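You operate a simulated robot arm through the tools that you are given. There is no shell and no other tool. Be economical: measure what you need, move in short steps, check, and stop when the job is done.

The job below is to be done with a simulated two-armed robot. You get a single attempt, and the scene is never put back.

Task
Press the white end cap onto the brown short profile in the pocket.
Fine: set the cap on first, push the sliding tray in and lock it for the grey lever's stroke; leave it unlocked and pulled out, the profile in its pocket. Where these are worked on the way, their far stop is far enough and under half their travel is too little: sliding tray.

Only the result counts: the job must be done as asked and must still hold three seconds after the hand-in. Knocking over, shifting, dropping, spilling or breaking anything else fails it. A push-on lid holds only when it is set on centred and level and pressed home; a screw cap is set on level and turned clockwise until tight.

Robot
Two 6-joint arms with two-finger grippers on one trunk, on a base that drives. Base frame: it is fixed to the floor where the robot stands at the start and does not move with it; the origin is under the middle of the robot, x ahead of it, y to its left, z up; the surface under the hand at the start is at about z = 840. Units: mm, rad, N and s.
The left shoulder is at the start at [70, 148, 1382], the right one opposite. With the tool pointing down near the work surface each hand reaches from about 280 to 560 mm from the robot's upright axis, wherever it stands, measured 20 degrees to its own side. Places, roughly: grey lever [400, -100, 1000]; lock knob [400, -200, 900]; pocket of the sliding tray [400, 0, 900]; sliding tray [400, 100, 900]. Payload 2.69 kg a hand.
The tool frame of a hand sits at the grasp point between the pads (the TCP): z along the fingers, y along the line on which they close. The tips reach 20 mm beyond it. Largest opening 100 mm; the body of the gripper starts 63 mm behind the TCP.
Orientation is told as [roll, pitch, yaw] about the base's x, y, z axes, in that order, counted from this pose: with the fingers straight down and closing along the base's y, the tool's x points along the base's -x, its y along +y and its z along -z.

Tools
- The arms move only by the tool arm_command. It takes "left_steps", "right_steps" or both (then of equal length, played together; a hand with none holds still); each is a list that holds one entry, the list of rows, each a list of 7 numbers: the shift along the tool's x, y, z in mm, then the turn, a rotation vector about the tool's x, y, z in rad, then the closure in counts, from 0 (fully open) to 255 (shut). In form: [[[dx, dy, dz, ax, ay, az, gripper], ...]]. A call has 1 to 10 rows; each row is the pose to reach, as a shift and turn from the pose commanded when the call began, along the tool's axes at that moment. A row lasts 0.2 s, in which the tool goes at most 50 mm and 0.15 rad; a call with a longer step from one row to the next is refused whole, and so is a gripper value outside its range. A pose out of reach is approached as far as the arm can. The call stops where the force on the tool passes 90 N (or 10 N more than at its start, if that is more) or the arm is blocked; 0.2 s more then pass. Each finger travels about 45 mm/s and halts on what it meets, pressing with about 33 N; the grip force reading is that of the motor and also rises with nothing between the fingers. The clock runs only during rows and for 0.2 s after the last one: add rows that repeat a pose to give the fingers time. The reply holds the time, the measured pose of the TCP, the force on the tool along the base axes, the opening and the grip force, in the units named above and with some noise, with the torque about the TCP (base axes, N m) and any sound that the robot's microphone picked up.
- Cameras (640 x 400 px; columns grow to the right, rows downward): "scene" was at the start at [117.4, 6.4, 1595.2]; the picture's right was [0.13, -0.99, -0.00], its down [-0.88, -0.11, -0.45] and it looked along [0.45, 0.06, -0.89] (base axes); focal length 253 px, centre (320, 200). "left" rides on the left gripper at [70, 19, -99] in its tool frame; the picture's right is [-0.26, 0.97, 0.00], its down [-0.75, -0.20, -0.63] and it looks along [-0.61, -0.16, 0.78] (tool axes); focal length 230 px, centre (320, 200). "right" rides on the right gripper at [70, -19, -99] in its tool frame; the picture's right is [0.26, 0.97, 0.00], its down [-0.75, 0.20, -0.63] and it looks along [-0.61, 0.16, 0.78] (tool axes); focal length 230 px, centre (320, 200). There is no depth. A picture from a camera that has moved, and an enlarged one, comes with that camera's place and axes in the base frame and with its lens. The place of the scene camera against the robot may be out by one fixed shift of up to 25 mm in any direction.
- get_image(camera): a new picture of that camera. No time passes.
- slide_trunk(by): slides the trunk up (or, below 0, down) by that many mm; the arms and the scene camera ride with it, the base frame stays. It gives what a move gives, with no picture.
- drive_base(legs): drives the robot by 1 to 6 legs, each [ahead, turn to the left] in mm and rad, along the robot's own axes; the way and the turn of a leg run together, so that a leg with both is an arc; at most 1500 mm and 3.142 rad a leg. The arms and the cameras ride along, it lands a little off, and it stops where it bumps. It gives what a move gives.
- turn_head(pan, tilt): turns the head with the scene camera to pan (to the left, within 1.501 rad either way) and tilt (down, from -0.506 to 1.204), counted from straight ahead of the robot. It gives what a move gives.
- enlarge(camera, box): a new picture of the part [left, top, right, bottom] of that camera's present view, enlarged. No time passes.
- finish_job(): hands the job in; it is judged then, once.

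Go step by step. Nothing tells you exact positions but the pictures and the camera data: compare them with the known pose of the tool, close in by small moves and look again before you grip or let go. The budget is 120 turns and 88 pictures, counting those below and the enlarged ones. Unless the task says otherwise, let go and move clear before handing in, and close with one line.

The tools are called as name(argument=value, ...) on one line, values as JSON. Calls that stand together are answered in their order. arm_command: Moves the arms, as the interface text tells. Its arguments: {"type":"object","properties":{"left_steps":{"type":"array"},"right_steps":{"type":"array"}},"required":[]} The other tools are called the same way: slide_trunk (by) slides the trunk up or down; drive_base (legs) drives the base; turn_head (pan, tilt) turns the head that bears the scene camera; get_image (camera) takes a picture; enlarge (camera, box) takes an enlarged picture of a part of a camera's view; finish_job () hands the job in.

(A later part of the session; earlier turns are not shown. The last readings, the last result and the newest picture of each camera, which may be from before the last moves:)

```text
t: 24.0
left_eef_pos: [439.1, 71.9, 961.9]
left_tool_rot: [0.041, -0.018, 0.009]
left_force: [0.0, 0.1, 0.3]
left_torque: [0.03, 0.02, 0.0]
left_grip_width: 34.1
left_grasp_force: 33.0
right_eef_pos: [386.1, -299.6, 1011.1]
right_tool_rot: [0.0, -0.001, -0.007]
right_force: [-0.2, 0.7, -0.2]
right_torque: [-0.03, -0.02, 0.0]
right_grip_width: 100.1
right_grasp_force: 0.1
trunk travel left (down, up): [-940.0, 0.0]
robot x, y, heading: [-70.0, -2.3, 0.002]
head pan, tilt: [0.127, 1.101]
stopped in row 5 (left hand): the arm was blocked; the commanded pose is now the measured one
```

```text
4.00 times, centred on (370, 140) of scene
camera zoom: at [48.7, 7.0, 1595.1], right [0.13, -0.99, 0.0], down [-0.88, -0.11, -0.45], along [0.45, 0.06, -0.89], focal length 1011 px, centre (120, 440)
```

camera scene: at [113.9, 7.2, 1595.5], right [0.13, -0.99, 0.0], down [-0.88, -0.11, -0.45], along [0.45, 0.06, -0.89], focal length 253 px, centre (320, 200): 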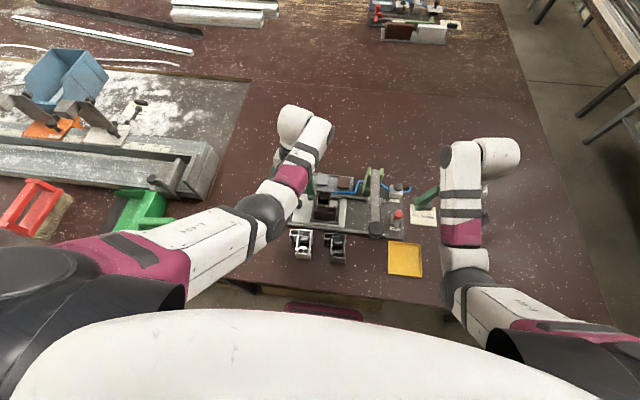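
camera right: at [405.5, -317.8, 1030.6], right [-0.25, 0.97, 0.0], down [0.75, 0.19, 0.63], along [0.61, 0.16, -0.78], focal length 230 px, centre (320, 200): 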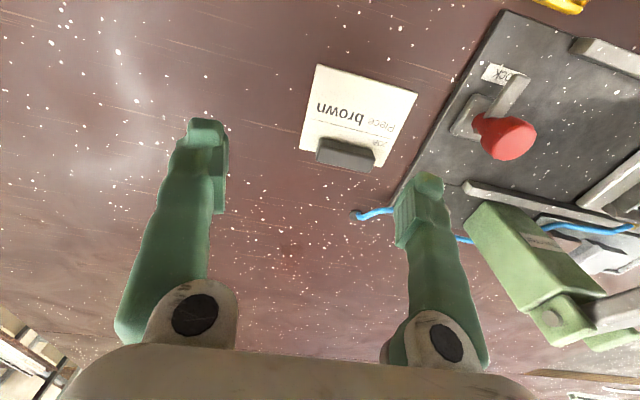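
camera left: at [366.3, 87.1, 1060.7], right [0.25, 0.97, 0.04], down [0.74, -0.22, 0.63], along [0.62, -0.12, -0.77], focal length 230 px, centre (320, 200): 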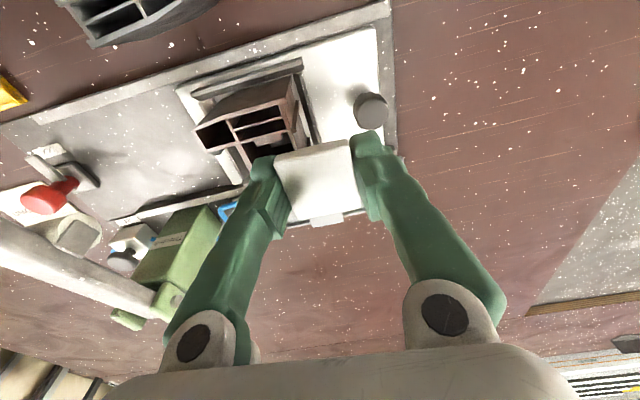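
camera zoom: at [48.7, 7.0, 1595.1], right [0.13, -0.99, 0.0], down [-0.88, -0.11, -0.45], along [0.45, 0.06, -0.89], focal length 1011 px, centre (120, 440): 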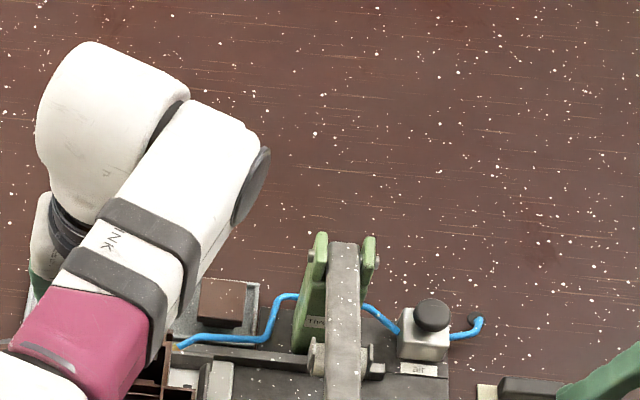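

The limit is sideways (hand too far inward of its shoulder). I'll move the left hand out a bit, then shift the base ~100 mm to the right by a back-turn-back-turn-forward drive.

arm_command(left_steps=[[[-5, 20, -8, 0.02, 0.01, 0.01, 200], [-10, 45, -16, 0.04, 0.018, 0.028, 200], [-10, 70, -20, 0.04, 0.018, 0.028, 200], [-10, 70, -20, 0.04, 0.018, 0.028, 200]]])

drive_base(legs=[[-300, 0], [0, 0.5], [-205, 0], [0, -0.5]])

```text
t: 25.0
left_eef_pos: [446.0, 138.1, 984.4]
left_tool_rot: [-0.005, 0.003, -0.021]
left_force: [0.2, -0.5, -0.2]
left_torque: [0.02, 0.04, 0.02]
left_grip_width: 34.2
left_grasp_force: 33.6
right_eef_pos: [385.7, -301.0, 1012.0]
right_tool_rot: [0.001, -0.003, -0.006]
right_force: [0.0, -0.2, 0.3]
right_torque: [0.02, -0.02, 0.01]
right_grip_width: 99.9
right_grasp_force: 0.1
trunk travel left (down, up): [-940.0, 0.0]
robot x, y, heading: [-72.1, 2.4, 0.004]
head pan, tilt: [0.127, 1.101]
```

```text
t: 31.1
left_eef_pos: [-33.7, 43.4, 984.6]
left_tool_rot: [-0.004, 0.004, -0.013]
left_force: [0.0, 0.3, 0.2]
left_torque: [-0.01, 0.0, -0.03]
left_grip_width: 34.3
left_grasp_force: 32.6
right_eef_pos: [-91.7, -395.0, 1012.5]
right_tool_rot: [-0.002, -0.002, -0.003]
right_force: [0.0, -0.5, 0.1]
right_torque: [-0.01, 0.02, -0.02]
right_grip_width: 99.9
right_grasp_force: 0.1
trunk travel left (down, up): [-940.0, 0.0]
robot x, y, heading: [-551.6, -100.9, 0.008]
head pan, tilt: [0.127, 1.101]
```

drive_base(legs=[[490, -0.01]])

```text
t: 34.0
left_eef_pos: [457.4, 41.6, 984.9]
left_tool_rot: [-0.006, 0.002, -0.019]
left_force: [-0.4, 1.0, 0.3]
left_torque: [0.01, -0.02, 0.02]
left_grip_width: 34.3
left_grasp_force: 33.1
right_eef_pos: [396.4, -396.3, 1013.0]
right_tool_rot: [0.001, -0.005, -0.007]
right_force: [0.6, -0.4, -0.2]
right_torque: [0.01, -0.06, 0.02]
right_grip_width: 99.8
right_grasp_force: 0.0
trunk travel left (down, up): [-940.0, 0.0]
robot x, y, heading: [-59.8, -96.8, -0.003]
head pan, tilt: [0.127, 1.101]
```

arm_command(left_steps=[[[12, 1, 0, 0, 0, 0, 200], [27.4, 2.4, 10, 0, 0, 0, 200], [27.4, 2.4, 22, 0, 0, 0, 200], [27.4, 2.4, 22, 0, 0, 0, 200]]])

enlarge(camera="left", box=[180, 60, 430, 230])

enlarge(camera="scene", box=[250, 90, 410, 190])

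```text
t: 35.0
left_eef_pos: [432.2, 45.3, 960.8]
left_tool_rot: [-0.006, 0.004, -0.02]
left_force: [0.1, -0.2, 0.8]
left_torque: [0.01, 0.03, 0.01]
left_grip_width: 34.7
left_grasp_force: 33.0
right_eef_pos: [398.0, -396.3, 1011.7]
right_tool_rot: [-0.001, -0.002, -0.008]
right_force: [0.3, 0.4, -0.8]
right_torque: [-0.01, 0.05, -0.01]
right_grip_width: 100.2
right_grasp_force: 0.1
trunk travel left (down, up): [-940.0, 0.0]
robot x, y, heading: [-58.6, -96.7, 0.003]
head pan, tilt: [0.127, 1.101]
```

```text
2.35 times, centred on (305, 145) of left
camera zoom: at [361.0, 65.5, 1061.1], right [0.28, 0.96, -0.01], down [0.75, -0.21, 0.63], along [0.6, -0.18, -0.78], focal length 541 px, centre (355, 329)
```

zoom: 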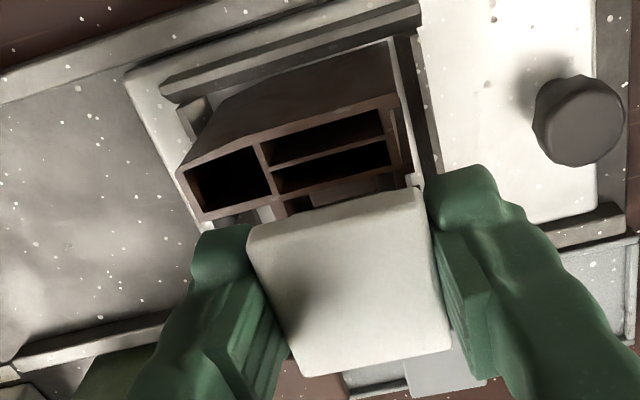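

```text
4.00 times, centred on (330, 140) of scene
camera zoom: at [61.1, -90.2, 1595.1], right [0.13, -0.99, 0.0], down [-0.88, -0.11, -0.45], along [0.45, 0.06, -0.89], focal length 1011 px, centre (280, 440)
```

zoom: 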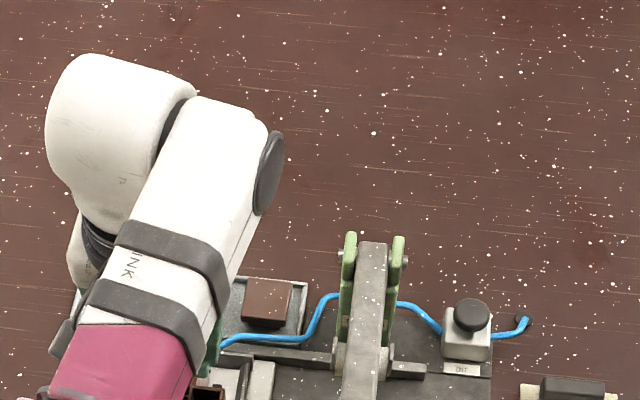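

Alignment: profile body spans y 25.5–63.7 and x 402–470; the cap centre is within ~1 mm of its centre. I'll nudge +1 mm in y and lower toward contact.

arm_command(left_steps=[[[0, 0.9, 5, 0.006, 0.004, 0, 200], [0, 0.9, 9, 0.006, 0.004, 0, 200], [0, 0.9, 13, 0.006, 0.004, 0, 200], [0, 0.9, 13, 0.006, 0.004, 0, 200]]])

enlarge(camera="left", box=[220, 80, 420, 230])

```text
t: 36.0
left_eef_pos: [431.4, 46.6, 949.4]
left_tool_rot: [-0.01, 0.005, -0.019]
left_force: [-0.6, -0.3, 0.3]
left_torque: [0.03, 0.04, -0.02]
left_grip_width: 34.1
left_grasp_force: 32.9
right_eef_pos: [397.5, -395.5, 1011.2]
right_tool_rot: [-0.001, -0.002, -0.005]
right_force: [0.3, 0.2, 1.1]
right_torque: [0.0, -0.03, -0.03]
right_grip_width: 99.9
right_grasp_force: 0.0
trunk travel left (down, up): [-940.0, 0.0]
robot x, y, heading: [-57.5, -95.2, 0.004]
head pan, tilt: [0.127, 1.101]
```

```text
2.67 times, centred on (320, 155) of left
camera zoom: at [361.1, 67.1, 1048.8], right [0.28, 0.96, -0.01], down [0.75, -0.21, 0.63], along [0.6, -0.18, -0.78], focal length 614 px, centre (320, 320)
```

zoom: 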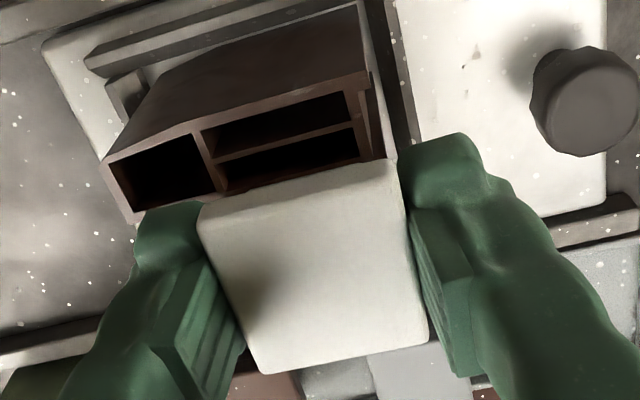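

arm_command(left_steps=[[[0, -0.5, 3, -0.01, -0.005, 0, 200], [0, -0.5, 5, -0.01, -0.005, 0, 200], [0, -0.5, 7, -0.01, -0.005, 0, 200], [0, -0.5, 8, -0.01, -0.005, 0, 200]]])

enlarge(camera="left", box=[220, 80, 420, 230])

```text
t: 37.0
left_eef_pos: [430.5, 45.7, 943.1]
left_tool_rot: [0.0, -0.002, -0.02]
left_force: [0.3, 0.2, 8.8]
left_torque: [0.1, 0.04, -0.02]
left_grip_width: 34.2
left_grasp_force: 32.9
right_eef_pos: [396.7, -395.6, 1012.8]
right_tool_rot: [0.0, -0.003, -0.007]
right_force: [-0.6, -0.6, 0.3]
right_torque: [0.0, 0.01, 0.0]
right_grip_width: 100.1
right_grasp_force: 0.1
trunk travel left (down, up): [-940.0, 0.0]
robot x, y, heading: [-57.2, -98.7, 0.008]
head pan, tilt: [0.127, 1.101]
```

```text
2.67 times, centred on (320, 155) of left
camera zoom: at [360.1, 65.2, 1041.9], right [0.28, 0.96, 0.0], down [0.75, -0.21, 0.63], along [0.61, -0.17, -0.78], focal length 614 px, centre (320, 320)
```

zoom: 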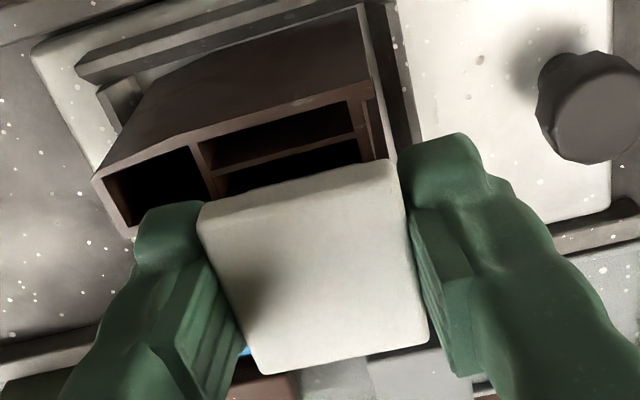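

Contact at TCP z≈943. Visually the cap sits ~1.5 mm too far to −y, so I'll lift slightly, nudge, and touch again.

arm_command(left_steps=[[[0, 0, -4, 0, 0, 0, 200], [0, 1.6, -4, 0, 0, 0, 200], [0, 1.6, -1, 0, 0, 0, 200], [0, 1.6, 1, 0, 0, 0, 200], [0, 1.6, 1, 0, 0, 0, 200]]])

enlarge(camera="left", box=[220, 80, 420, 230])

```text
t: 38.2
left_eef_pos: [431.0, 46.1, 941.6]
left_tool_rot: [0.001, -0.003, -0.019]
left_force: [1.1, 0.7, 16.1]
left_torque: [0.14, 0.02, -0.01]
left_grip_width: 34.3
left_grasp_force: 33.6
right_eef_pos: [395.6, -396.7, 1013.6]
right_tool_rot: [-0.002, -0.003, -0.008]
right_force: [-0.7, 0.2, -0.5]
right_torque: [0.01, -0.01, 0.01]
right_grip_width: 99.9
right_grasp_force: 0.1
trunk travel left (down, up): [-940.0, 0.0]
robot x, y, heading: [-56.7, -97.5, 0.003]
head pan, tilt: [0.127, 1.101]
```

```text
2.67 times, centred on (320, 155) of left
camera zoom: at [359.1, 66.5, 1041.6], right [0.28, 0.96, 0.0], down [0.74, -0.22, 0.63], along [0.61, -0.17, -0.78], focal length 614 px, centre (320, 320)
```

zoom: 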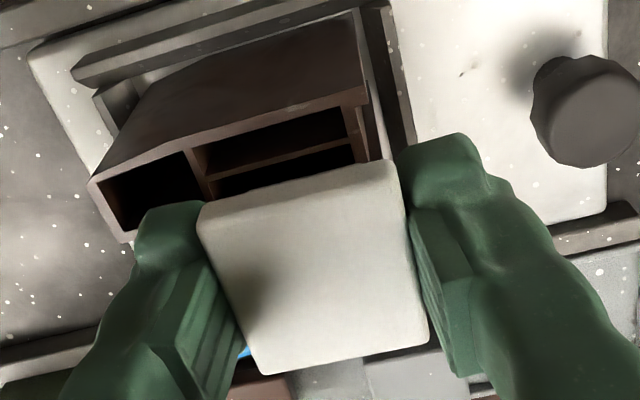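

Nearly centred. I'll correct x by −1.5 mm, touch down lightly, then release and inspect from above.

arm_command(left_steps=[[[0, 0, -3, 0, 0, 0, 200], [1.5, 0.3, -3, 0, 0, 0, 200], [1.5, 0.3, -0.5, 0, 0, 0, 200], [1.5, 0.3, 0, 0, 0, 0, 200], [1.5, 0.3, 0, 0, 0, 0, 170], [1.5, 0.3, 0, 0, 0, 0, 140], [1.5, 0.3, 0, 0, 0, 0, 110], [1.5, 0.3, 0, 0, 0, 0, 110]]])

```text
t: 40.0
left_eef_pos: [428.6, 48.5, 941.0]
left_tool_rot: [-0.002, 0.003, -0.019]
left_force: [0.6, -0.5, 0.5]
left_torque: [-0.01, 0.0, 0.01]
left_grip_width: 56.8
left_grasp_force: 0.0
right_eef_pos: [398.3, -396.4, 1011.5]
right_tool_rot: [0.0, -0.002, -0.007]
right_force: [0.6, 0.4, -0.8]
right_torque: [0.03, 0.02, -0.05]
right_grip_width: 100.1
right_grasp_force: 0.0
trunk travel left (down, up): [-940.0, 0.0]
robot x, y, heading: [-58.6, -99.7, 0.007]
head pan, tilt: [0.127, 1.101]
```

arm_command(left_steps=[[[0, 0, -20, 0, 0, 0, 110], [0, 0, -55, 0, 0, 0, 110], [0, 0, -60, 0, 0.13, 0, 110], [0, 0, -60, 0, 0.26, 0, 110], [0, 0, -60, 0, 0.39, 0, 110], [0, 0, -60, 0, 0.52, 0, 110], [0, 0, -60, 0, 0.65, 0, 110], [0, 0, -60, 0, 0.65, 0, 110]]])

enlarge(camera="left", box=[230, 120, 410, 280])

```text
t: 41.8
left_eef_pos: [389.4, 60.4, 1018.1]
left_tool_rot: [-0.002, 0.653, -0.019]
left_force: [0.9, 0.3, 0.6]
left_torque: [0.01, -0.04, 0.03]
left_grip_width: 57.1
left_grasp_force: 0.0
left hand out of reach, approached as far as the arm can: row 6, 7, 8
right_eef_pos: [397.6, -396.4, 1012.3]
right_tool_rot: [0.0, -0.002, -0.007]
right_force: [0.2, 0.4, -0.3]
right_torque: [-0.01, 0.02, 0.01]
right_grip_width: 99.9
right_grasp_force: 0.1
trunk travel left (down, up): [-940.0, 0.0]
robot x, y, heading: [-56.9, -100.0, -0.0]
head pan, tilt: [0.127, 1.101]
```

```text
2.50 times, centred on (320, 200) of left
camera zoom: at [393.7, 79.1, 1139.2], right [0.22, 0.96, -0.16], down [0.97, -0.22, 0.04], along [0.01, -0.16, -0.99], focal length 575 px, centre (320, 200)
```

zoom: 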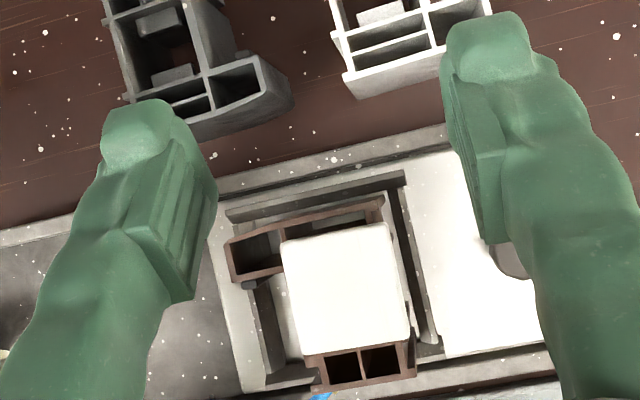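

enlarge(camera="left", box=[280, 190, 360, 280])

```text
4.44 times, centred on (320, 235) of left
camera zoom: at [393.7, 79.1, 1139.2], right [0.22, 0.96, -0.16], down [0.97, -0.22, 0.04], along [0.01, -0.16, -0.99], focal length 1022 px, centre (320, 44)
```

zoom: 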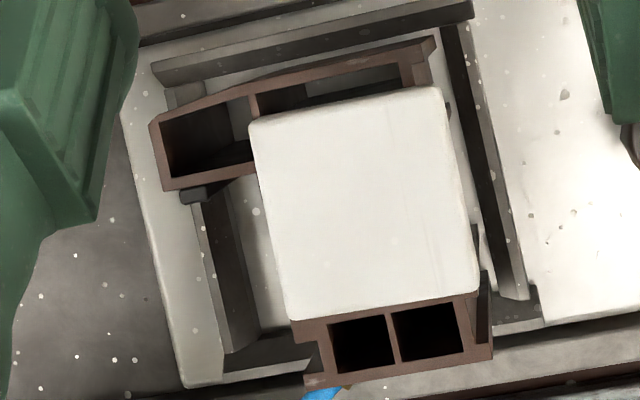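

From above, the cap sits about 4–5 mm too far −x and ~2 mm too far +y. I'll go back, regrip, and shift it.

arm_command(left_steps=[[[-10, -3, 2, 0, -0.13, 0, 110], [-22, -6, 4, 0, -0.26, 0, 110], [-34, -9, 6, 0, -0.39, 0, 110], [-46, -11, 8, 0, -0.52, 0, 110], [-57, -13, 8, 0, -0.65, 0, 110], [-57, -13, 8, 0, -0.65, 0, 110]]])

```text
t: 43.2
left_eef_pos: [429.7, 47.1, 977.1]
left_tool_rot: [-0.001, 0.003, -0.021]
left_force: [0.4, 0.1, -0.1]
left_torque: [-0.01, 0.01, 0.01]
left_grip_width: 57.1
left_grasp_force: 0.1
left hand out of reach, approached as far as the arm can: row 1, 2
right_eef_pos: [398.6, -396.6, 1012.9]
right_tool_rot: [0.001, -0.004, -0.007]
right_force: [0.2, 0.7, 0.6]
right_torque: [-0.01, -0.02, -0.01]
right_grip_width: 100.0
right_grasp_force: 0.0
trunk travel left (down, up): [-940.0, 0.0]
robot x, y, heading: [-57.8, -98.6, 0.003]
head pan, tilt: [0.127, 1.101]
```

arm_command(left_steps=[[[-1, 0, 15, 0, 0, 0, 110], [-1, 0, 30, 0, 0, 0, 110], [-1, 0, 35, 0, 0, 0, 110], [-1, 0, 35, 0, 0, 0, 150], [-1, 0, 35, 0, 0, 0, 180], [-1, 0, 35, 0, 0, 0, 200], [-1, 0, 35, 0, 0, 0, 200]]])

enlarge(camera="left", box=[220, 80, 420, 230])

```text
t: 44.8
left_eef_pos: [430.6, 47.7, 941.1]
left_tool_rot: [-0.001, 0.002, -0.019]
left_force: [0.1, 0.0, -0.3]
left_torque: [0.02, -0.01, -0.03]
left_grip_width: 32.4
left_grasp_force: 33.5
right_eef_pos: [397.4, -396.9, 1012.1]
right_tool_rot: [0.0, -0.002, -0.009]
right_force: [0.5, 0.5, 0.3]
right_torque: [-0.04, 0.03, 0.01]
right_grip_width: 100.1
right_grasp_force: 0.0
trunk travel left (down, up): [-940.0, 0.0]
robot x, y, heading: [-56.8, -98.1, 0.002]
head pan, tilt: [0.127, 1.101]
```

```text
2.67 times, centred on (320, 155) of left
camera zoom: at [361.1, 67.9, 1041.1], right [0.28, 0.96, 0.0], down [0.75, -0.21, 0.63], along [0.6, -0.17, -0.78], focal length 614 px, centre (320, 320)
```

zoom: 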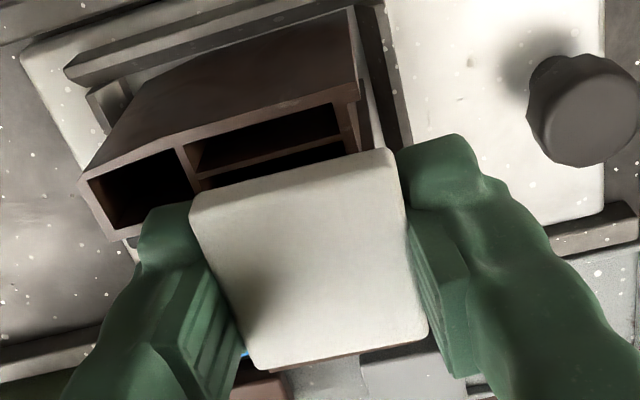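

arm_command(left_steps=[[[0, 0, -3, 0, 0, 0, 200], [-2.5, -1, -3, 0, 0, 0, 200], [-5, -2.2, -3, 0, 0, 0, 200], [-5, -2.2, -1, 0, 0, 0, 200], [-5, -2.2, 0.5, 0, 0, 0, 200], [-5, -2.2, 0.5, 0, 0, 0, 200]]])

enlarge(camera="left", box=[220, 80, 420, 230])

```text
t: 46.2
left_eef_pos: [434.6, 44.6, 942.0]
left_tool_rot: [0.0, 0.003, -0.02]
left_force: [-0.6, 0.8, 0.4]
left_torque: [0.01, 0.02, -0.03]
left_grip_width: 32.1
left_grasp_force: 33.1
right_eef_pos: [397.2, -396.8, 1011.2]
right_tool_rot: [0.001, -0.002, -0.007]
right_force: [-0.3, 0.0, 0.0]
right_torque: [0.01, -0.02, 0.0]
right_grip_width: 99.7
right_grasp_force: 0.1
trunk travel left (down, up): [-940.0, 0.0]
robot x, y, heading: [-56.7, -96.6, -0.002]
head pan, tilt: [0.127, 1.101]
```

```text
2.67 times, centred on (320, 155) of left
camera zoom: at [365.2, 65.3, 1040.6], right [0.28, 0.96, 0.0], down [0.75, -0.21, 0.63], along [0.6, -0.17, -0.78], focal length 614 px, centre (320, 320)
```

zoom: 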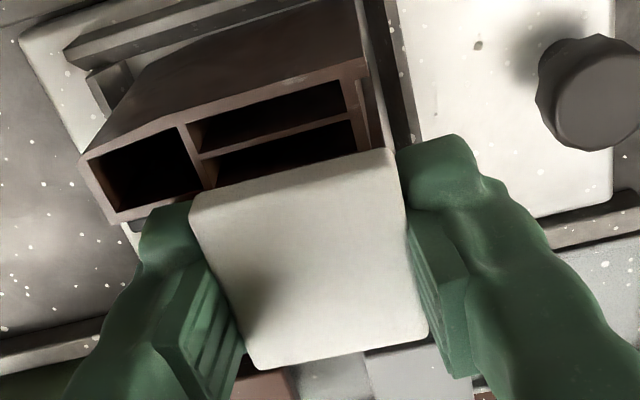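

arm_command(left_steps=[[[0, 0, 1, 0, 0, 0, 200], [0, 0, 2, 0, 0, 0, 200], [0, 0, 2, 0, 0, 0, 200]]])

```text
t: 47.0
left_eef_pos: [435.0, 45.3, 939.1]
left_tool_rot: [-0.001, -0.001, -0.02]
left_force: [1.8, 1.0, 12.7]
left_torque: [0.05, 0.07, -0.03]
left_grip_width: 31.8
left_grasp_force: 33.1
right_eef_pos: [396.3, -396.2, 1013.0]
right_tool_rot: [0.001, -0.004, -0.006]
right_force: [-1.0, 0.2, 1.3]
right_torque: [-0.02, 0.01, 0.01]
right_grip_width: 99.8
right_grasp_force: 0.0
trunk travel left (down, up): [-940.0, 0.0]
robot x, y, heading: [-60.3, -96.3, -0.0]
head pan, tilt: [0.127, 1.101]
```

arm_command(left_steps=[[[0, 0, -1, 0, 0, 0, 170], [0, 0, -1, 0, 0, 0, 140], [0, 0, -1, 0, 0, 0, 110], [0, 0, -20, 0, 0, 0, 110], [0, 0, -55, 0, 0, 0, 110], [0, 0, -60, 0, 0.13, 0, 110], [0, 0, -60, 0, 0.26, 0, 110], [0, 0, -60, 0, 0.39, 0, 110], [0, 0, -60, 0, 0.52, 0, 110], [0, 0, -60, 0, 0.65, 0, 110]]])

enlarge(camera="left", box=[280, 190, 360, 280])

```text
t: 49.2
left_eef_pos: [390.1, 60.5, 1019.0]
left_tool_rot: [-0.002, 0.654, -0.019]
left_force: [-0.4, 0.0, 0.8]
left_torque: [-0.01, -0.01, 0.0]
left_grip_width: 57.1
left_grasp_force: 0.1
left hand out of reach, approached as far as the arm can: row 9, 10
right_eef_pos: [397.5, -396.6, 1011.1]
right_tool_rot: [-0.002, -0.004, -0.008]
right_force: [0.5, 0.0, 0.2]
right_torque: [-0.01, 0.02, 0.02]
right_grip_width: 99.9
right_grasp_force: 0.0
trunk travel left (down, up): [-940.0, 0.0]
robot x, y, heading: [-59.8, -93.2, 0.001]
head pan, tilt: [0.127, 1.101]
```

```text
4.44 times, centred on (320, 235) of left
camera zoom: at [393.2, 78.8, 1140.0], right [0.22, 0.96, -0.16], down [0.97, -0.22, 0.04], along [0.01, -0.16, -0.99], focal length 1022 px, centre (320, 44)
```

zoom: 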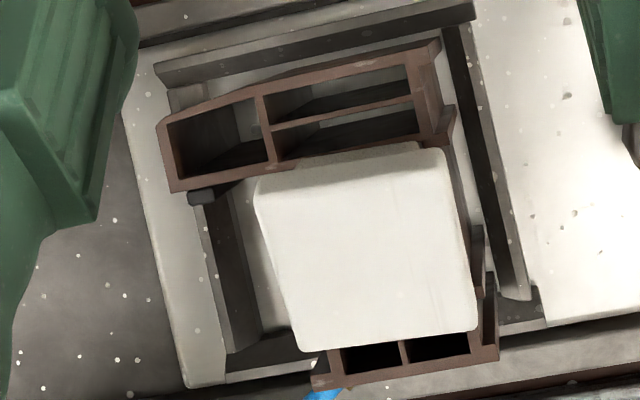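

enlarge(camera="left", box=[300, 215, 345, 270])

enlarge(camera="scene", box=[230, 120, 340, 220])

```text
7.27 times, centred on (322, 242) of left
camera zoom: at [393.2, 78.8, 1140.0], right [0.22, 0.96, -0.16], down [0.97, -0.22, 0.04], along [0.01, -0.16, -0.99], focal length 1673 px, centre (302, -109)
```

zoom: 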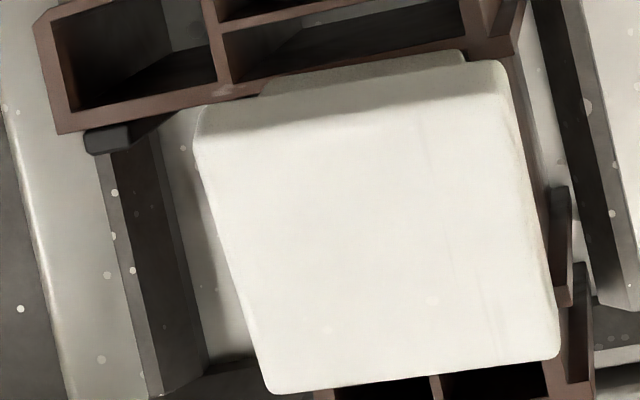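

```text
4.00 times, centred on (285, 170) of scene
camera zoom: at [60.1, -89.5, 1595.2], right [0.13, -0.99, 0.0], down [-0.88, -0.12, -0.45], along [0.45, 0.06, -0.89], focal length 1011 px, centre (460, 320)
```

zoom: 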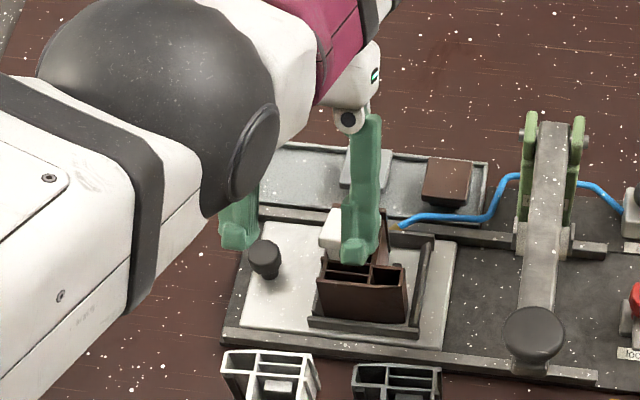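

The cap is tipped: its front is high and its back edge has dropped into the chamber. I'll look from the upright pose.

arm_command(left_steps=[[[-10, -3, 2, 0, -0.13, 0, 110], [-22, -6, 4, 0, -0.26, 0, 110], [-34, -9, 6, 0, -0.39, 0, 110], [-46, -12, 8, 0, -0.52, 0, 110], [-57, -15, 0, 0, -0.65, 0, 110], [-57, -15, 0, 0, -0.65, 0, 110]]])

enlarge(camera="left", box=[230, 60, 390, 180])

```text
t: 50.6
left_eef_pos: [435.4, 43.7, 985.1]
left_tool_rot: [0.0, 0.0, -0.018]
left_force: [-0.1, -0.3, -0.7]
left_torque: [0.03, 0.02, 0.0]
left_grip_width: 57.1
left_grasp_force: 0.1
left hand out of reach, approached as far as the arm can: row 1, 2
right_eef_pos: [397.6, -396.1, 1011.1]
right_tool_rot: [0.001, 0.0, -0.007]
right_force: [-0.7, -0.6, 0.2]
right_torque: [0.0, 0.0, 0.0]
right_grip_width: 99.9
right_grasp_force: 0.1
trunk travel left (down, up): [-940.0, 0.0]
robot x, y, heading: [-56.9, -96.4, 0.002]
head pan, tilt: [0.127, 1.101]
```

```text
3.33 times, centred on (310, 120) of left
camera zoom: at [364.2, 63.5, 1083.1], right [0.28, 0.96, 0.0], down [0.75, -0.21, 0.63], along [0.6, -0.17, -0.78], focal length 767 px, centre (353, 467)
```

zoom: 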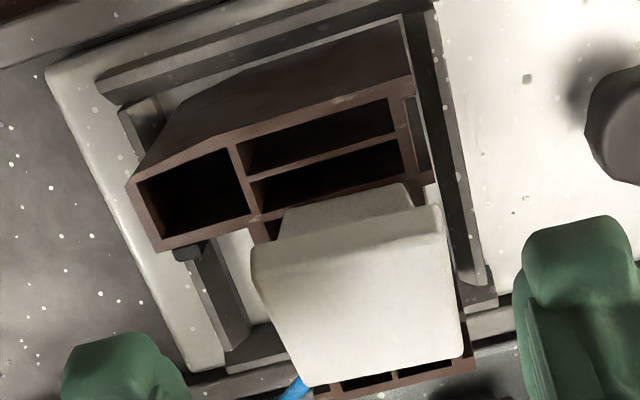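

The plug under the plate is partly in the chamber, with the back down and the front still up. I'll close the fingers and press gently on the front edge to seat it.

arm_command(left_steps=[[[5, 0.5, 5, 0, 0, 0, 180], [10, 0.5, 15, 0, 0, 0, 255], [10, 0.5, 20, 0, 0, 0, 255], [10, 0.5, 25, 0, 0, 0, 255], [10, 0.5, 30, 0, 0, 0, 255], [10, 0.5, 34, 0, 0, 0, 255], [10, 0.5, 36, 0, 0, 0, 255], [10, 0.5, 37, 0, 0, 0, 255]]])

enlarge(camera="left", box=[210, 60, 410, 230])

```text
t: 52.4
left_eef_pos: [424.5, 42.9, 956.6]
left_tool_rot: [0.001, -0.021, -0.021]
left_force: [2.5, 2.3, 57.3]
left_torque: [0.03, 0.0, 0.16]
left_grip_width: 5.8
left_grasp_force: 29.8
right_eef_pos: [391.6, -397.6, 1017.2]
right_tool_rot: [0.0, -0.01, -0.007]
right_force: [0.4, 0.4, 0.5]
right_torque: [0.04, -0.02, -0.04]
right_grip_width: 100.2
right_grasp_force: 0.1
trunk travel left (down, up): [-940.0, 0.0]
robot x, y, heading: [-62.1, -95.6, 0.004]
head pan, tilt: [0.127, 1.101]
```

```text
2.35 times, centred on (310, 145) of left
camera zoom: at [350.0, 62.7, 1054.1], right [0.28, 0.96, 0.01], down [0.73, -0.22, 0.65], along [0.62, -0.17, -0.76], focal length 541 px, centre (344, 329)
```

zoom: 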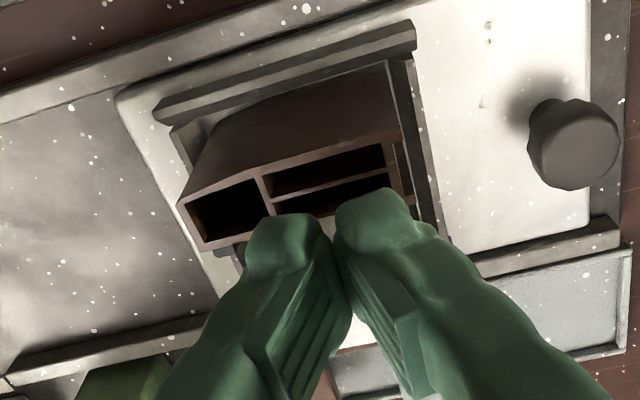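

arm_command(left_steps=[[[0, 0, -15, 0, 0, 0, 255], [0, 0, -28, 0, 0, 0, 200], [0, 0, -28, 0, 0, 0, 110], [0, 0, -28, 0, 0, 0, 110], [0, 0, -28, 0, 0, 0, 110]]])

enlarge(camera="left", box=[230, 60, 390, 180])

```text
t: 53.6
left_eef_pos: [425.2, 44.1, 974.0]
left_tool_rot: [0.0, 0.004, -0.02]
left_force: [-0.5, -0.1, 0.4]
left_torque: [0.0, 0.02, -0.05]
left_grip_width: 56.7
left_grasp_force: 0.0
right_eef_pos: [397.5, -394.6, 1012.2]
right_tool_rot: [0.0, -0.001, -0.007]
right_force: [0.1, -0.1, -0.5]
right_torque: [0.02, 0.01, 0.01]
right_grip_width: 100.0
right_grasp_force: 0.0
trunk travel left (down, up): [-940.0, 0.0]
robot x, y, heading: [-57.4, -96.1, -0.002]
head pan, tilt: [0.127, 1.101]
```

```text
3.33 times, centred on (310, 120) of left
camera zoom: at [354.4, 64.5, 1073.4], right [0.28, 0.96, 0.0], down [0.75, -0.21, 0.63], along [0.6, -0.17, -0.78], focal length 767 px, centre (353, 467)
```

zoom: 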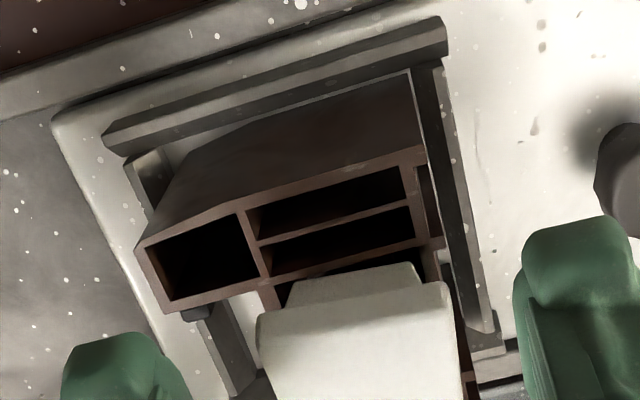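

enlarge(camera="left", box=[250, 120, 390, 230])

```text
3.64 times, centred on (320, 175) of left
camera zoom: at [354.4, 64.5, 1073.4], right [0.28, 0.96, 0.0], down [0.75, -0.21, 0.63], along [0.6, -0.17, -0.78], focal length 837 px, centre (320, 291)
```

zoom: 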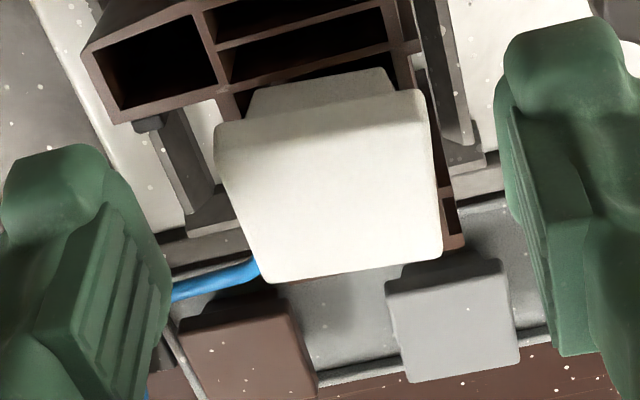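

My press slid the cap toward +x and it is still tipped front-up (~0.3 rad). I'll approach tilted to match, regrip it, and level it in the air.

arm_command(left_steps=[[[-12, 0, -5, 0, 0.1, 0, 110], [-24, -0.5, 0, 0, 0.2, 0, 110], [-34, -1, 8, 0, 0.3, 0, 110], [-34, -1, 8, 0, 0.3, 0, 110]]])

get_image(camera="left")

```text
t: 54.6
left_eef_pos: [443.0, 50.2, 973.9]
left_tool_rot: [-0.001, 0.3, -0.019]
left_force: [0.4, 0.3, -0.2]
left_torque: [-0.01, -0.01, 0.0]
left_grip_width: 56.8
left_grasp_force: 0.1
left hand out of reach, approached as far as the arm can: row 3, 4
right_eef_pos: [396.8, -396.3, 1012.7]
right_tool_rot: [-0.001, -0.004, -0.006]
right_force: [-0.6, 0.3, 0.7]
right_torque: [0.02, 0.0, -0.01]
right_grip_width: 99.8
right_grasp_force: 0.1
trunk travel left (down, up): [-940.0, 0.0]
robot x, y, heading: [-58.2, -98.9, 0.002]
head pan, tilt: [0.127, 1.101]
```

```text
35 pictures are left
camera left: at [404.8, 70.2, 1088.8], right [0.26, 0.96, -0.08], down [0.9, -0.22, 0.38], along [0.35, -0.17, -0.92], focal length 230 px, centre (320, 200)
```

left: 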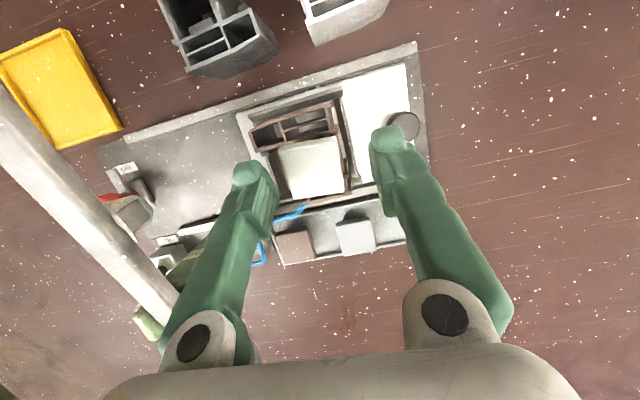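

drive_base(legs=[[30, 0]])

enlarge(camera="left", box=[240, 80, 400, 220])

```text
t: 55.4
left_eef_pos: [471.0, 49.6, 974.2]
left_tool_rot: [0.0, 0.3, -0.019]
left_force: [-1.6, -0.3, -0.4]
left_torque: [0.02, -0.07, 0.0]
left_grip_width: 57.0
left_grasp_force: 0.1
right_eef_pos: [422.9, -396.0, 1012.3]
right_tool_rot: [0.0, -0.006, -0.007]
right_force: [0.8, -0.6, -0.5]
right_torque: [0.04, -0.01, -0.02]
right_grip_width: 100.0
right_grasp_force: 0.1
trunk travel left (down, up): [-940.0, 0.0]
robot x, y, heading: [-26.4, -99.3, 0.001]
head pan, tilt: [0.127, 1.101]
```

```text
2.86 times, centred on (320, 150) of left
camera zoom: at [433.0, 69.2, 1088.8], right [0.26, 0.96, -0.08], down [0.9, -0.22, 0.38], along [0.35, -0.17, -0.92], focal length 657 px, centre (320, 343)
```

zoom: 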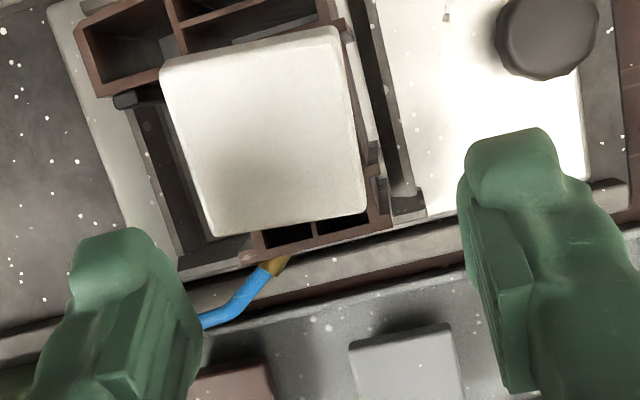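

Triangulating both views, the cap's top is at z≈938 (front) to 930 (back), i.e. tilted ~0.2 rad, centre (441, 43, 934). I'll grip it with the hand pitched 0.2.

arm_command(left_steps=[[[10, -3, 8, 0, -0.05, 0, 110], [20, -6.1, 15, 0, -0.1, 0, 110], [19, -6.1, 28, 0, -0.1, 0, 110], [17.5, -6.1, 40, 0, -0.1, 0, 110], [17.5, -6.1, 40, 0, -0.1, 0, 110], [17.5, -6.1, 40, 0, -0.1, 0, 150], [17.5, -6.1, 40, 0, -0.1, 0, 190], [17.5, -6.1, 40, 0, -0.1, 0, 200], [17.5, -6.1, 40, 0, -0.1, 0, 200]]])

enlarge(camera="left", box=[220, 80, 420, 230])

```text
t: 57.4
left_eef_pos: [444.4, 43.3, 941.0]
left_tool_rot: [-0.001, 0.204, -0.019]
left_force: [-0.5, -0.5, -0.4]
left_torque: [0.01, 0.03, 0.03]
left_grip_width: 35.5
left_grasp_force: 32.7
right_eef_pos: [425.3, -395.2, 1013.1]
right_tool_rot: [0.001, -0.004, -0.007]
right_force: [-0.6, -0.2, 0.6]
right_torque: [0.01, 0.0, 0.0]
right_grip_width: 99.9
right_grasp_force: 0.1
trunk travel left (down, up): [-940.0, 0.0]
robot x, y, heading: [-25.4, -97.1, 0.003]
head pan, tilt: [0.127, 1.101]
```

```text
2.67 times, centred on (320, 155) of left
camera zoom: at [395.0, 63.6, 1050.8], right [0.27, 0.96, -0.05], down [0.86, -0.22, 0.47], along [0.44, -0.17, -0.88], focal length 614 px, centre (320, 320)
```

zoom: 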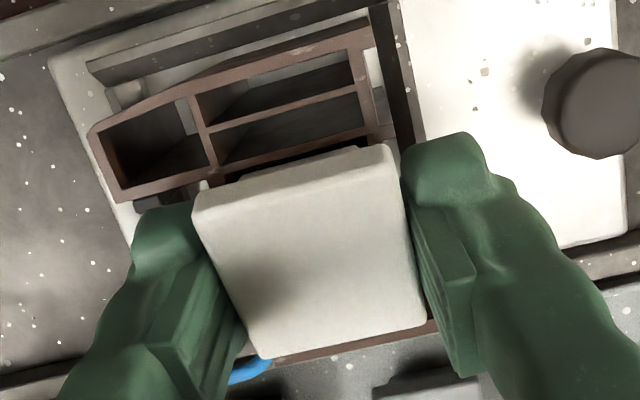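

arm_command(left_steps=[[[1, 0, -10, 0, 0, 0, 210], [3, 0, -25, 0, -0.05, 0, 210], [8, 0.4, -25, 0, -0.13, 0, 210], [12.7, 0.7, -25, 0, -0.204, 0, 210], [12.7, 0.7, -25, 0, -0.204, 0, 210]]])

enlarge(camera="left", box=[220, 80, 420, 230])

```text
t: 58.6
left_eef_pos: [437.6, 46.0, 965.9]
left_tool_rot: [-0.002, -0.001, -0.019]
left_force: [-0.2, 0.6, 0.1]
left_torque: [-0.01, 0.0, -0.01]
left_grip_width: 35.4
left_grasp_force: 33.1
right_eef_pos: [425.9, -396.8, 1014.4]
right_tool_rot: [0.0, -0.005, -0.006]
right_force: [-0.1, 0.3, -0.3]
right_torque: [-0.01, 0.03, -0.01]
right_grip_width: 100.3
right_grasp_force: 0.1
trunk travel left (down, up): [-940.0, 0.0]
robot x, y, heading: [-26.0, -97.9, 0.002]
head pan, tilt: [0.127, 1.101]
```

```text
2.67 times, centred on (320, 155) of left
camera zoom: at [365.9, 65.4, 1065.6], right [0.28, 0.96, 0.0], down [0.75, -0.21, 0.63], along [0.61, -0.17, -0.78], focal length 614 px, centre (320, 320)
```

zoom: 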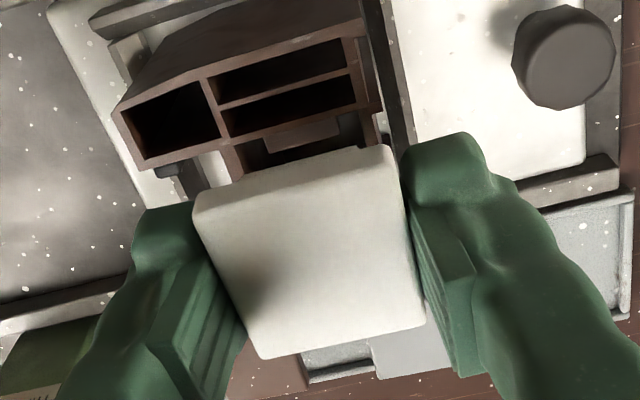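

The cap is level in the hand again, with its centre ~1.8 mm −x of the TCP. The chamber opening is centred near (436.7, 44.5), so I'll adjust and lower.

arm_command(left_steps=[[[-1, -1, 8, 0, 0, 0, 210], [-1, -1, 14, 0, 0, 0, 210], [-1, -1, 18, 0, 0, 0, 210], [-1, -1, 20, 0, 0, 0, 210], [-1, -1, 21, 0, 0, 0, 210], [-1, -1, 22, 0, 0, 0, 210], [-1, -1, 22, 0, 0, 0, 210]]])

enlarge(camera="left", box=[220, 80, 420, 230])

```text
t: 60.2
left_eef_pos: [437.3, 44.6, 944.8]
left_tool_rot: [-0.001, -0.003, -0.019]
left_force: [0.2, 0.2, -0.1]
left_torque: [0.02, 0.01, -0.03]
left_grip_width: 35.6
left_grasp_force: 33.5
right_eef_pos: [425.7, -396.0, 1012.4]
right_tool_rot: [-0.001, -0.005, -0.008]
right_force: [0.4, -0.4, 0.3]
right_torque: [-0.01, 0.01, -0.01]
right_grip_width: 99.8
right_grasp_force: 0.0
trunk travel left (down, up): [-940.0, 0.0]
robot x, y, heading: [-27.7, -96.9, 0.001]
head pan, tilt: [0.127, 1.101]
```

```text
2.67 times, centred on (320, 155) of left
camera zoom: at [367.0, 64.2, 1043.4], right [0.28, 0.96, 0.0], down [0.75, -0.21, 0.63], along [0.61, -0.17, -0.78], focal length 614 px, centre (320, 320)
```

zoom: 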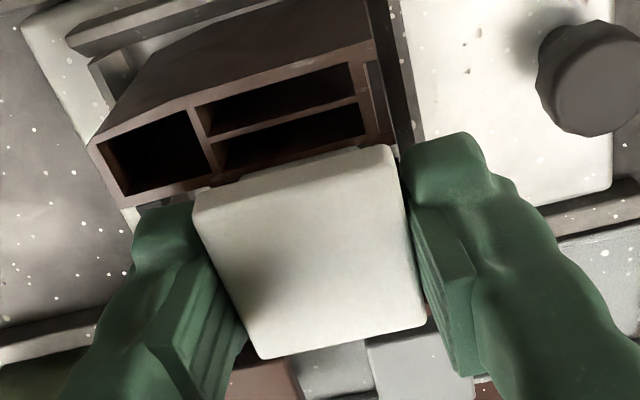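

arm_command(left_steps=[[[-0.5, 0, 1, 0, 0, 0, 210], [-0.5, 0, 2, 0, 0, 0, 210], [-0.5, 0, 2, 0, 0, 0, 210]]])

```text
t: 61.0
left_eef_pos: [437.8, 43.6, 943.0]
left_tool_rot: [0.001, -0.004, -0.018]
left_force: [-0.1, -0.1, 7.4]
left_torque: [0.13, 0.16, -0.03]
left_grip_width: 35.3
left_grasp_force: 32.4
right_eef_pos: [424.4, -395.8, 1013.4]
right_tool_rot: [0.001, -0.005, -0.008]
right_force: [-0.4, -0.2, -1.6]
right_torque: [0.0, 0.01, 0.01]
right_grip_width: 100.0
right_grasp_force: 0.1
trunk travel left (down, up): [-940.0, 0.0]
robot x, y, heading: [-29.6, -99.0, -0.0]
head pan, tilt: [0.127, 1.101]
```

Contact is felt at the front +y corner, so I'll shift a little +x and −y and try again.

arm_command(left_steps=[[[0, 0, -2, 0, 0, 0, 210], [-1.5, -1.5, -2, 0, 0, 0, 210], [-1.5, -1.5, -0.5, 0, 0, 0, 210], [-1.5, -1.5, 0.5, 0, 0, 0, 210], [-1.5, -1.5, 0.5, 0, 0, 0, 210]]])

```text
t: 62.2
left_eef_pos: [439.8, 41.7, 943.2]
left_tool_rot: [-0.002, -0.001, -0.018]
left_force: [-0.6, -0.3, 0.1]
left_torque: [0.0, -0.03, -0.03]
left_grip_width: 35.5
left_grasp_force: 32.5
right_eef_pos: [424.0, -395.0, 1013.0]
right_tool_rot: [-0.002, -0.004, -0.007]
right_force: [0.7, 0.7, -0.3]
right_torque: [-0.01, -0.02, -0.04]
right_grip_width: 100.0
right_grasp_force: 0.0
trunk travel left (down, up): [-940.0, 0.0]
robot x, y, heading: [-31.1, -98.8, -0.001]
head pan, tilt: [0.127, 1.101]
```

arm_command(left_steps=[[[0, 0, 1, 0, 0, 0, 210], [0, 0, 2, 0, 0, 0, 210], [0, 0, 2, 0, 0, 0, 210]]])

```text
t: 63.0
left_eef_pos: [439.8, 42.4, 939.9]
left_tool_rot: [-0.002, -0.002, -0.02]
left_force: [0.5, -0.2, -0.1]
left_torque: [-0.02, -0.02, -0.02]
left_grip_width: 35.5
left_grasp_force: 33.5
right_eef_pos: [425.2, -395.8, 1012.1]
right_tool_rot: [0.0, -0.003, -0.007]
right_force: [-0.1, 0.0, -0.1]
right_torque: [-0.03, 0.0, -0.04]
right_grip_width: 100.0
right_grasp_force: 0.1
trunk travel left (down, up): [-940.0, 0.0]
robot x, y, heading: [-25.8, -95.4, 0.002]
head pan, tilt: [0.127, 1.101]
```

The plug is entering the chamber (no force, 3.5 mm lower). I'll continue gently.

arm_command(left_steps=[[[0, 0, 1, 0, 0, 0, 210], [0, 0, 2, 0, 0, 0, 210], [0, 0, 2, 0, 0, 0, 210]]])

enlarge(camera="left", box=[220, 80, 420, 230])

```text
t: 63.8
left_eef_pos: [440.3, 43.0, 938.6]
left_tool_rot: [-0.002, -0.001, -0.019]
left_force: [-0.3, -0.3, 0.6]
left_torque: [0.02, -0.02, -0.01]
left_grip_width: 35.6
left_grasp_force: 33.1
right_eef_pos: [425.1, -396.6, 1012.0]
right_tool_rot: [0.0, -0.003, -0.006]
right_force: [-0.4, 0.2, -0.2]
right_torque: [0.02, 0.03, 0.02]
right_grip_width: 99.8
right_grasp_force: 0.0
trunk travel left (down, up): [-940.0, 0.0]
robot x, y, heading: [-25.7, -96.7, 0.003]
head pan, tilt: [0.127, 1.101]
```

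```text
2.67 times, centred on (320, 155) of left
camera zoom: at [369.3, 62.6, 1037.2], right [0.28, 0.96, 0.0], down [0.75, -0.21, 0.63], along [0.61, -0.17, -0.78], focal length 614 px, centre (320, 320)
```

zoom: 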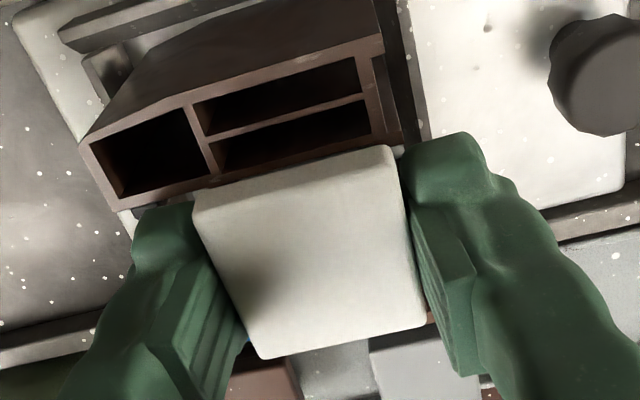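

arm_command(left_steps=[[[0, 0, 1, 0, 0, 0, 210], [0, 0, 2, 0, 0, 0, 210], [0, 0, 2, 0, 0, 0, 210]]])

```text
t: 64.6
left_eef_pos: [439.8, 43.0, 937.1]
left_tool_rot: [0.0, -0.005, -0.019]
left_force: [0.4, 1.5, 11.4]
left_torque: [0.28, -0.08, 0.0]
left_grip_width: 35.7
left_grasp_force: 32.8
right_eef_pos: [425.0, -397.1, 1013.5]
right_tool_rot: [0.001, -0.005, -0.007]
right_force: [-0.3, -0.5, 0.4]
right_torque: [0.01, -0.04, -0.02]
right_grip_width: 99.9
right_grasp_force: 0.2
trunk travel left (down, up): [-940.0, 0.0]
robot x, y, heading: [-28.6, -95.2, -0.002]
head pan, tilt: [0.127, 1.101]
```

The +y fingertip now touches the profile wall; the plug is ~6 mm in. I'll release and check.

arm_command(left_steps=[[[0, 0, -1, 0, 0, 0, 210], [0, 0, -1, 0, 0, 0, 180], [0, 0, -1, 0, 0, 0, 140], [0, 0, -1, 0, 0, 0, 110], [0, 0, -20, 0, 0, 0, 110], [0, 0, -45, 0, 0, 0, 110], [0, 0, -45, 0, 0, 0, 110]]])

enlarge(camera="left", box=[230, 60, 390, 200])

```text
t: 66.2
left_eef_pos: [440.3, 44.1, 982.6]
left_tool_rot: [0.0, -0.001, -0.02]
left_force: [-0.6, 0.4, 0.3]
left_torque: [-0.04, 0.0, -0.02]
left_grip_width: 56.9
left_grasp_force: 0.0
right_eef_pos: [425.7, -395.4, 1012.0]
right_tool_rot: [0.0, -0.003, -0.008]
right_force: [0.4, 0.0, -0.2]
right_torque: [-0.03, -0.01, 0.0]
right_grip_width: 100.2
right_grasp_force: 0.1
trunk travel left (down, up): [-940.0, 0.0]
robot x, y, heading: [-28.9, -96.7, -0.003]
head pan, tilt: [0.127, 1.101]
```

```text
2.86 times, centred on (310, 130) of left
camera zoom: at [369.4, 63.3, 1080.0], right [0.28, 0.96, 0.0], down [0.75, -0.21, 0.63], along [0.61, -0.18, -0.78], focal length 657 px, centre (349, 400)
```

zoom: 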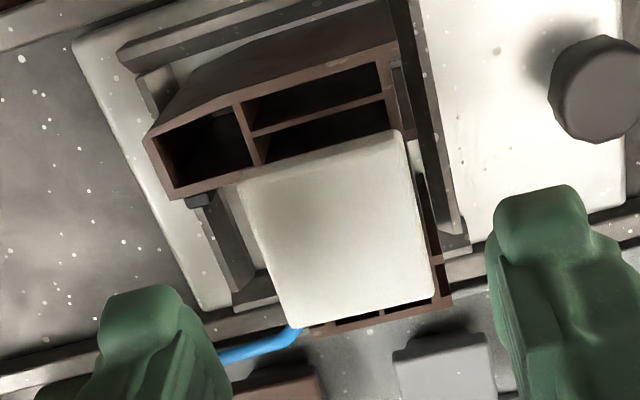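

The cap is on, level, with its plug in the chamber. Next is the tray; to reach tray, lever and lock with the left hand I'll shift the base further right, starting with the backing part.

drive_base(legs=[[-340, 0], [0, 0.5], [-267, 0], [0, -0.5]])

arm_command(left_steps=[[[0, 40, 0, 0, 0, 0, 110], [0, 80, 0, 0, 0, 0, 110], [5, 120, 0, 0, 0, 0, 110], [10, 160, 0, 0, 0, 0, 110], [15, 195, 0, 0, 0, 0, 110], [15, 195, 0, 0, 0, 0, 110]]])

```text
t: 72.8
left_eef_pos: [-136.8, -82.3, 981.5]
left_tool_rot: [-0.001, -0.001, -0.016]
left_force: [0.3, -0.3, 0.0]
left_torque: [0.0, 0.03, -0.03]
left_grip_width: 57.1
left_grasp_force: 0.0
right_eef_pos: [-150.3, -522.7, 1013.2]
right_tool_rot: [-0.001, -0.006, -0.006]
right_force: [0.0, -0.5, 0.8]
right_torque: [0.02, 0.0, -0.01]
right_grip_width: 100.0
right_grasp_force: 0.1
trunk travel left (down, up): [-940.0, 0.0]
robot x, y, heading: [-605.3, -228.1, 0.002]
head pan, tilt: [0.127, 1.101]
```

```text
t: 74.2
left_eef_pos: [-147.2, 112.1, 981.8]
left_tool_rot: [0.0, -0.002, -0.017]
left_force: [0.2, 0.1, 0.2]
left_torque: [-0.01, 0.02, -0.02]
left_grip_width: 56.8
left_grasp_force: 0.1
right_eef_pos: [-150.3, -523.3, 1012.0]
right_tool_rot: [0.001, -0.006, -0.005]
right_force: [-0.3, -0.6, -0.3]
right_torque: [0.0, -0.03, -0.05]
right_grip_width: 100.1
right_grasp_force: 0.0
trunk travel left (down, up): [-940.0, 0.0]
robot x, y, heading: [-600.7, -226.6, 0.002]
head pan, tilt: [0.127, 1.101]
```

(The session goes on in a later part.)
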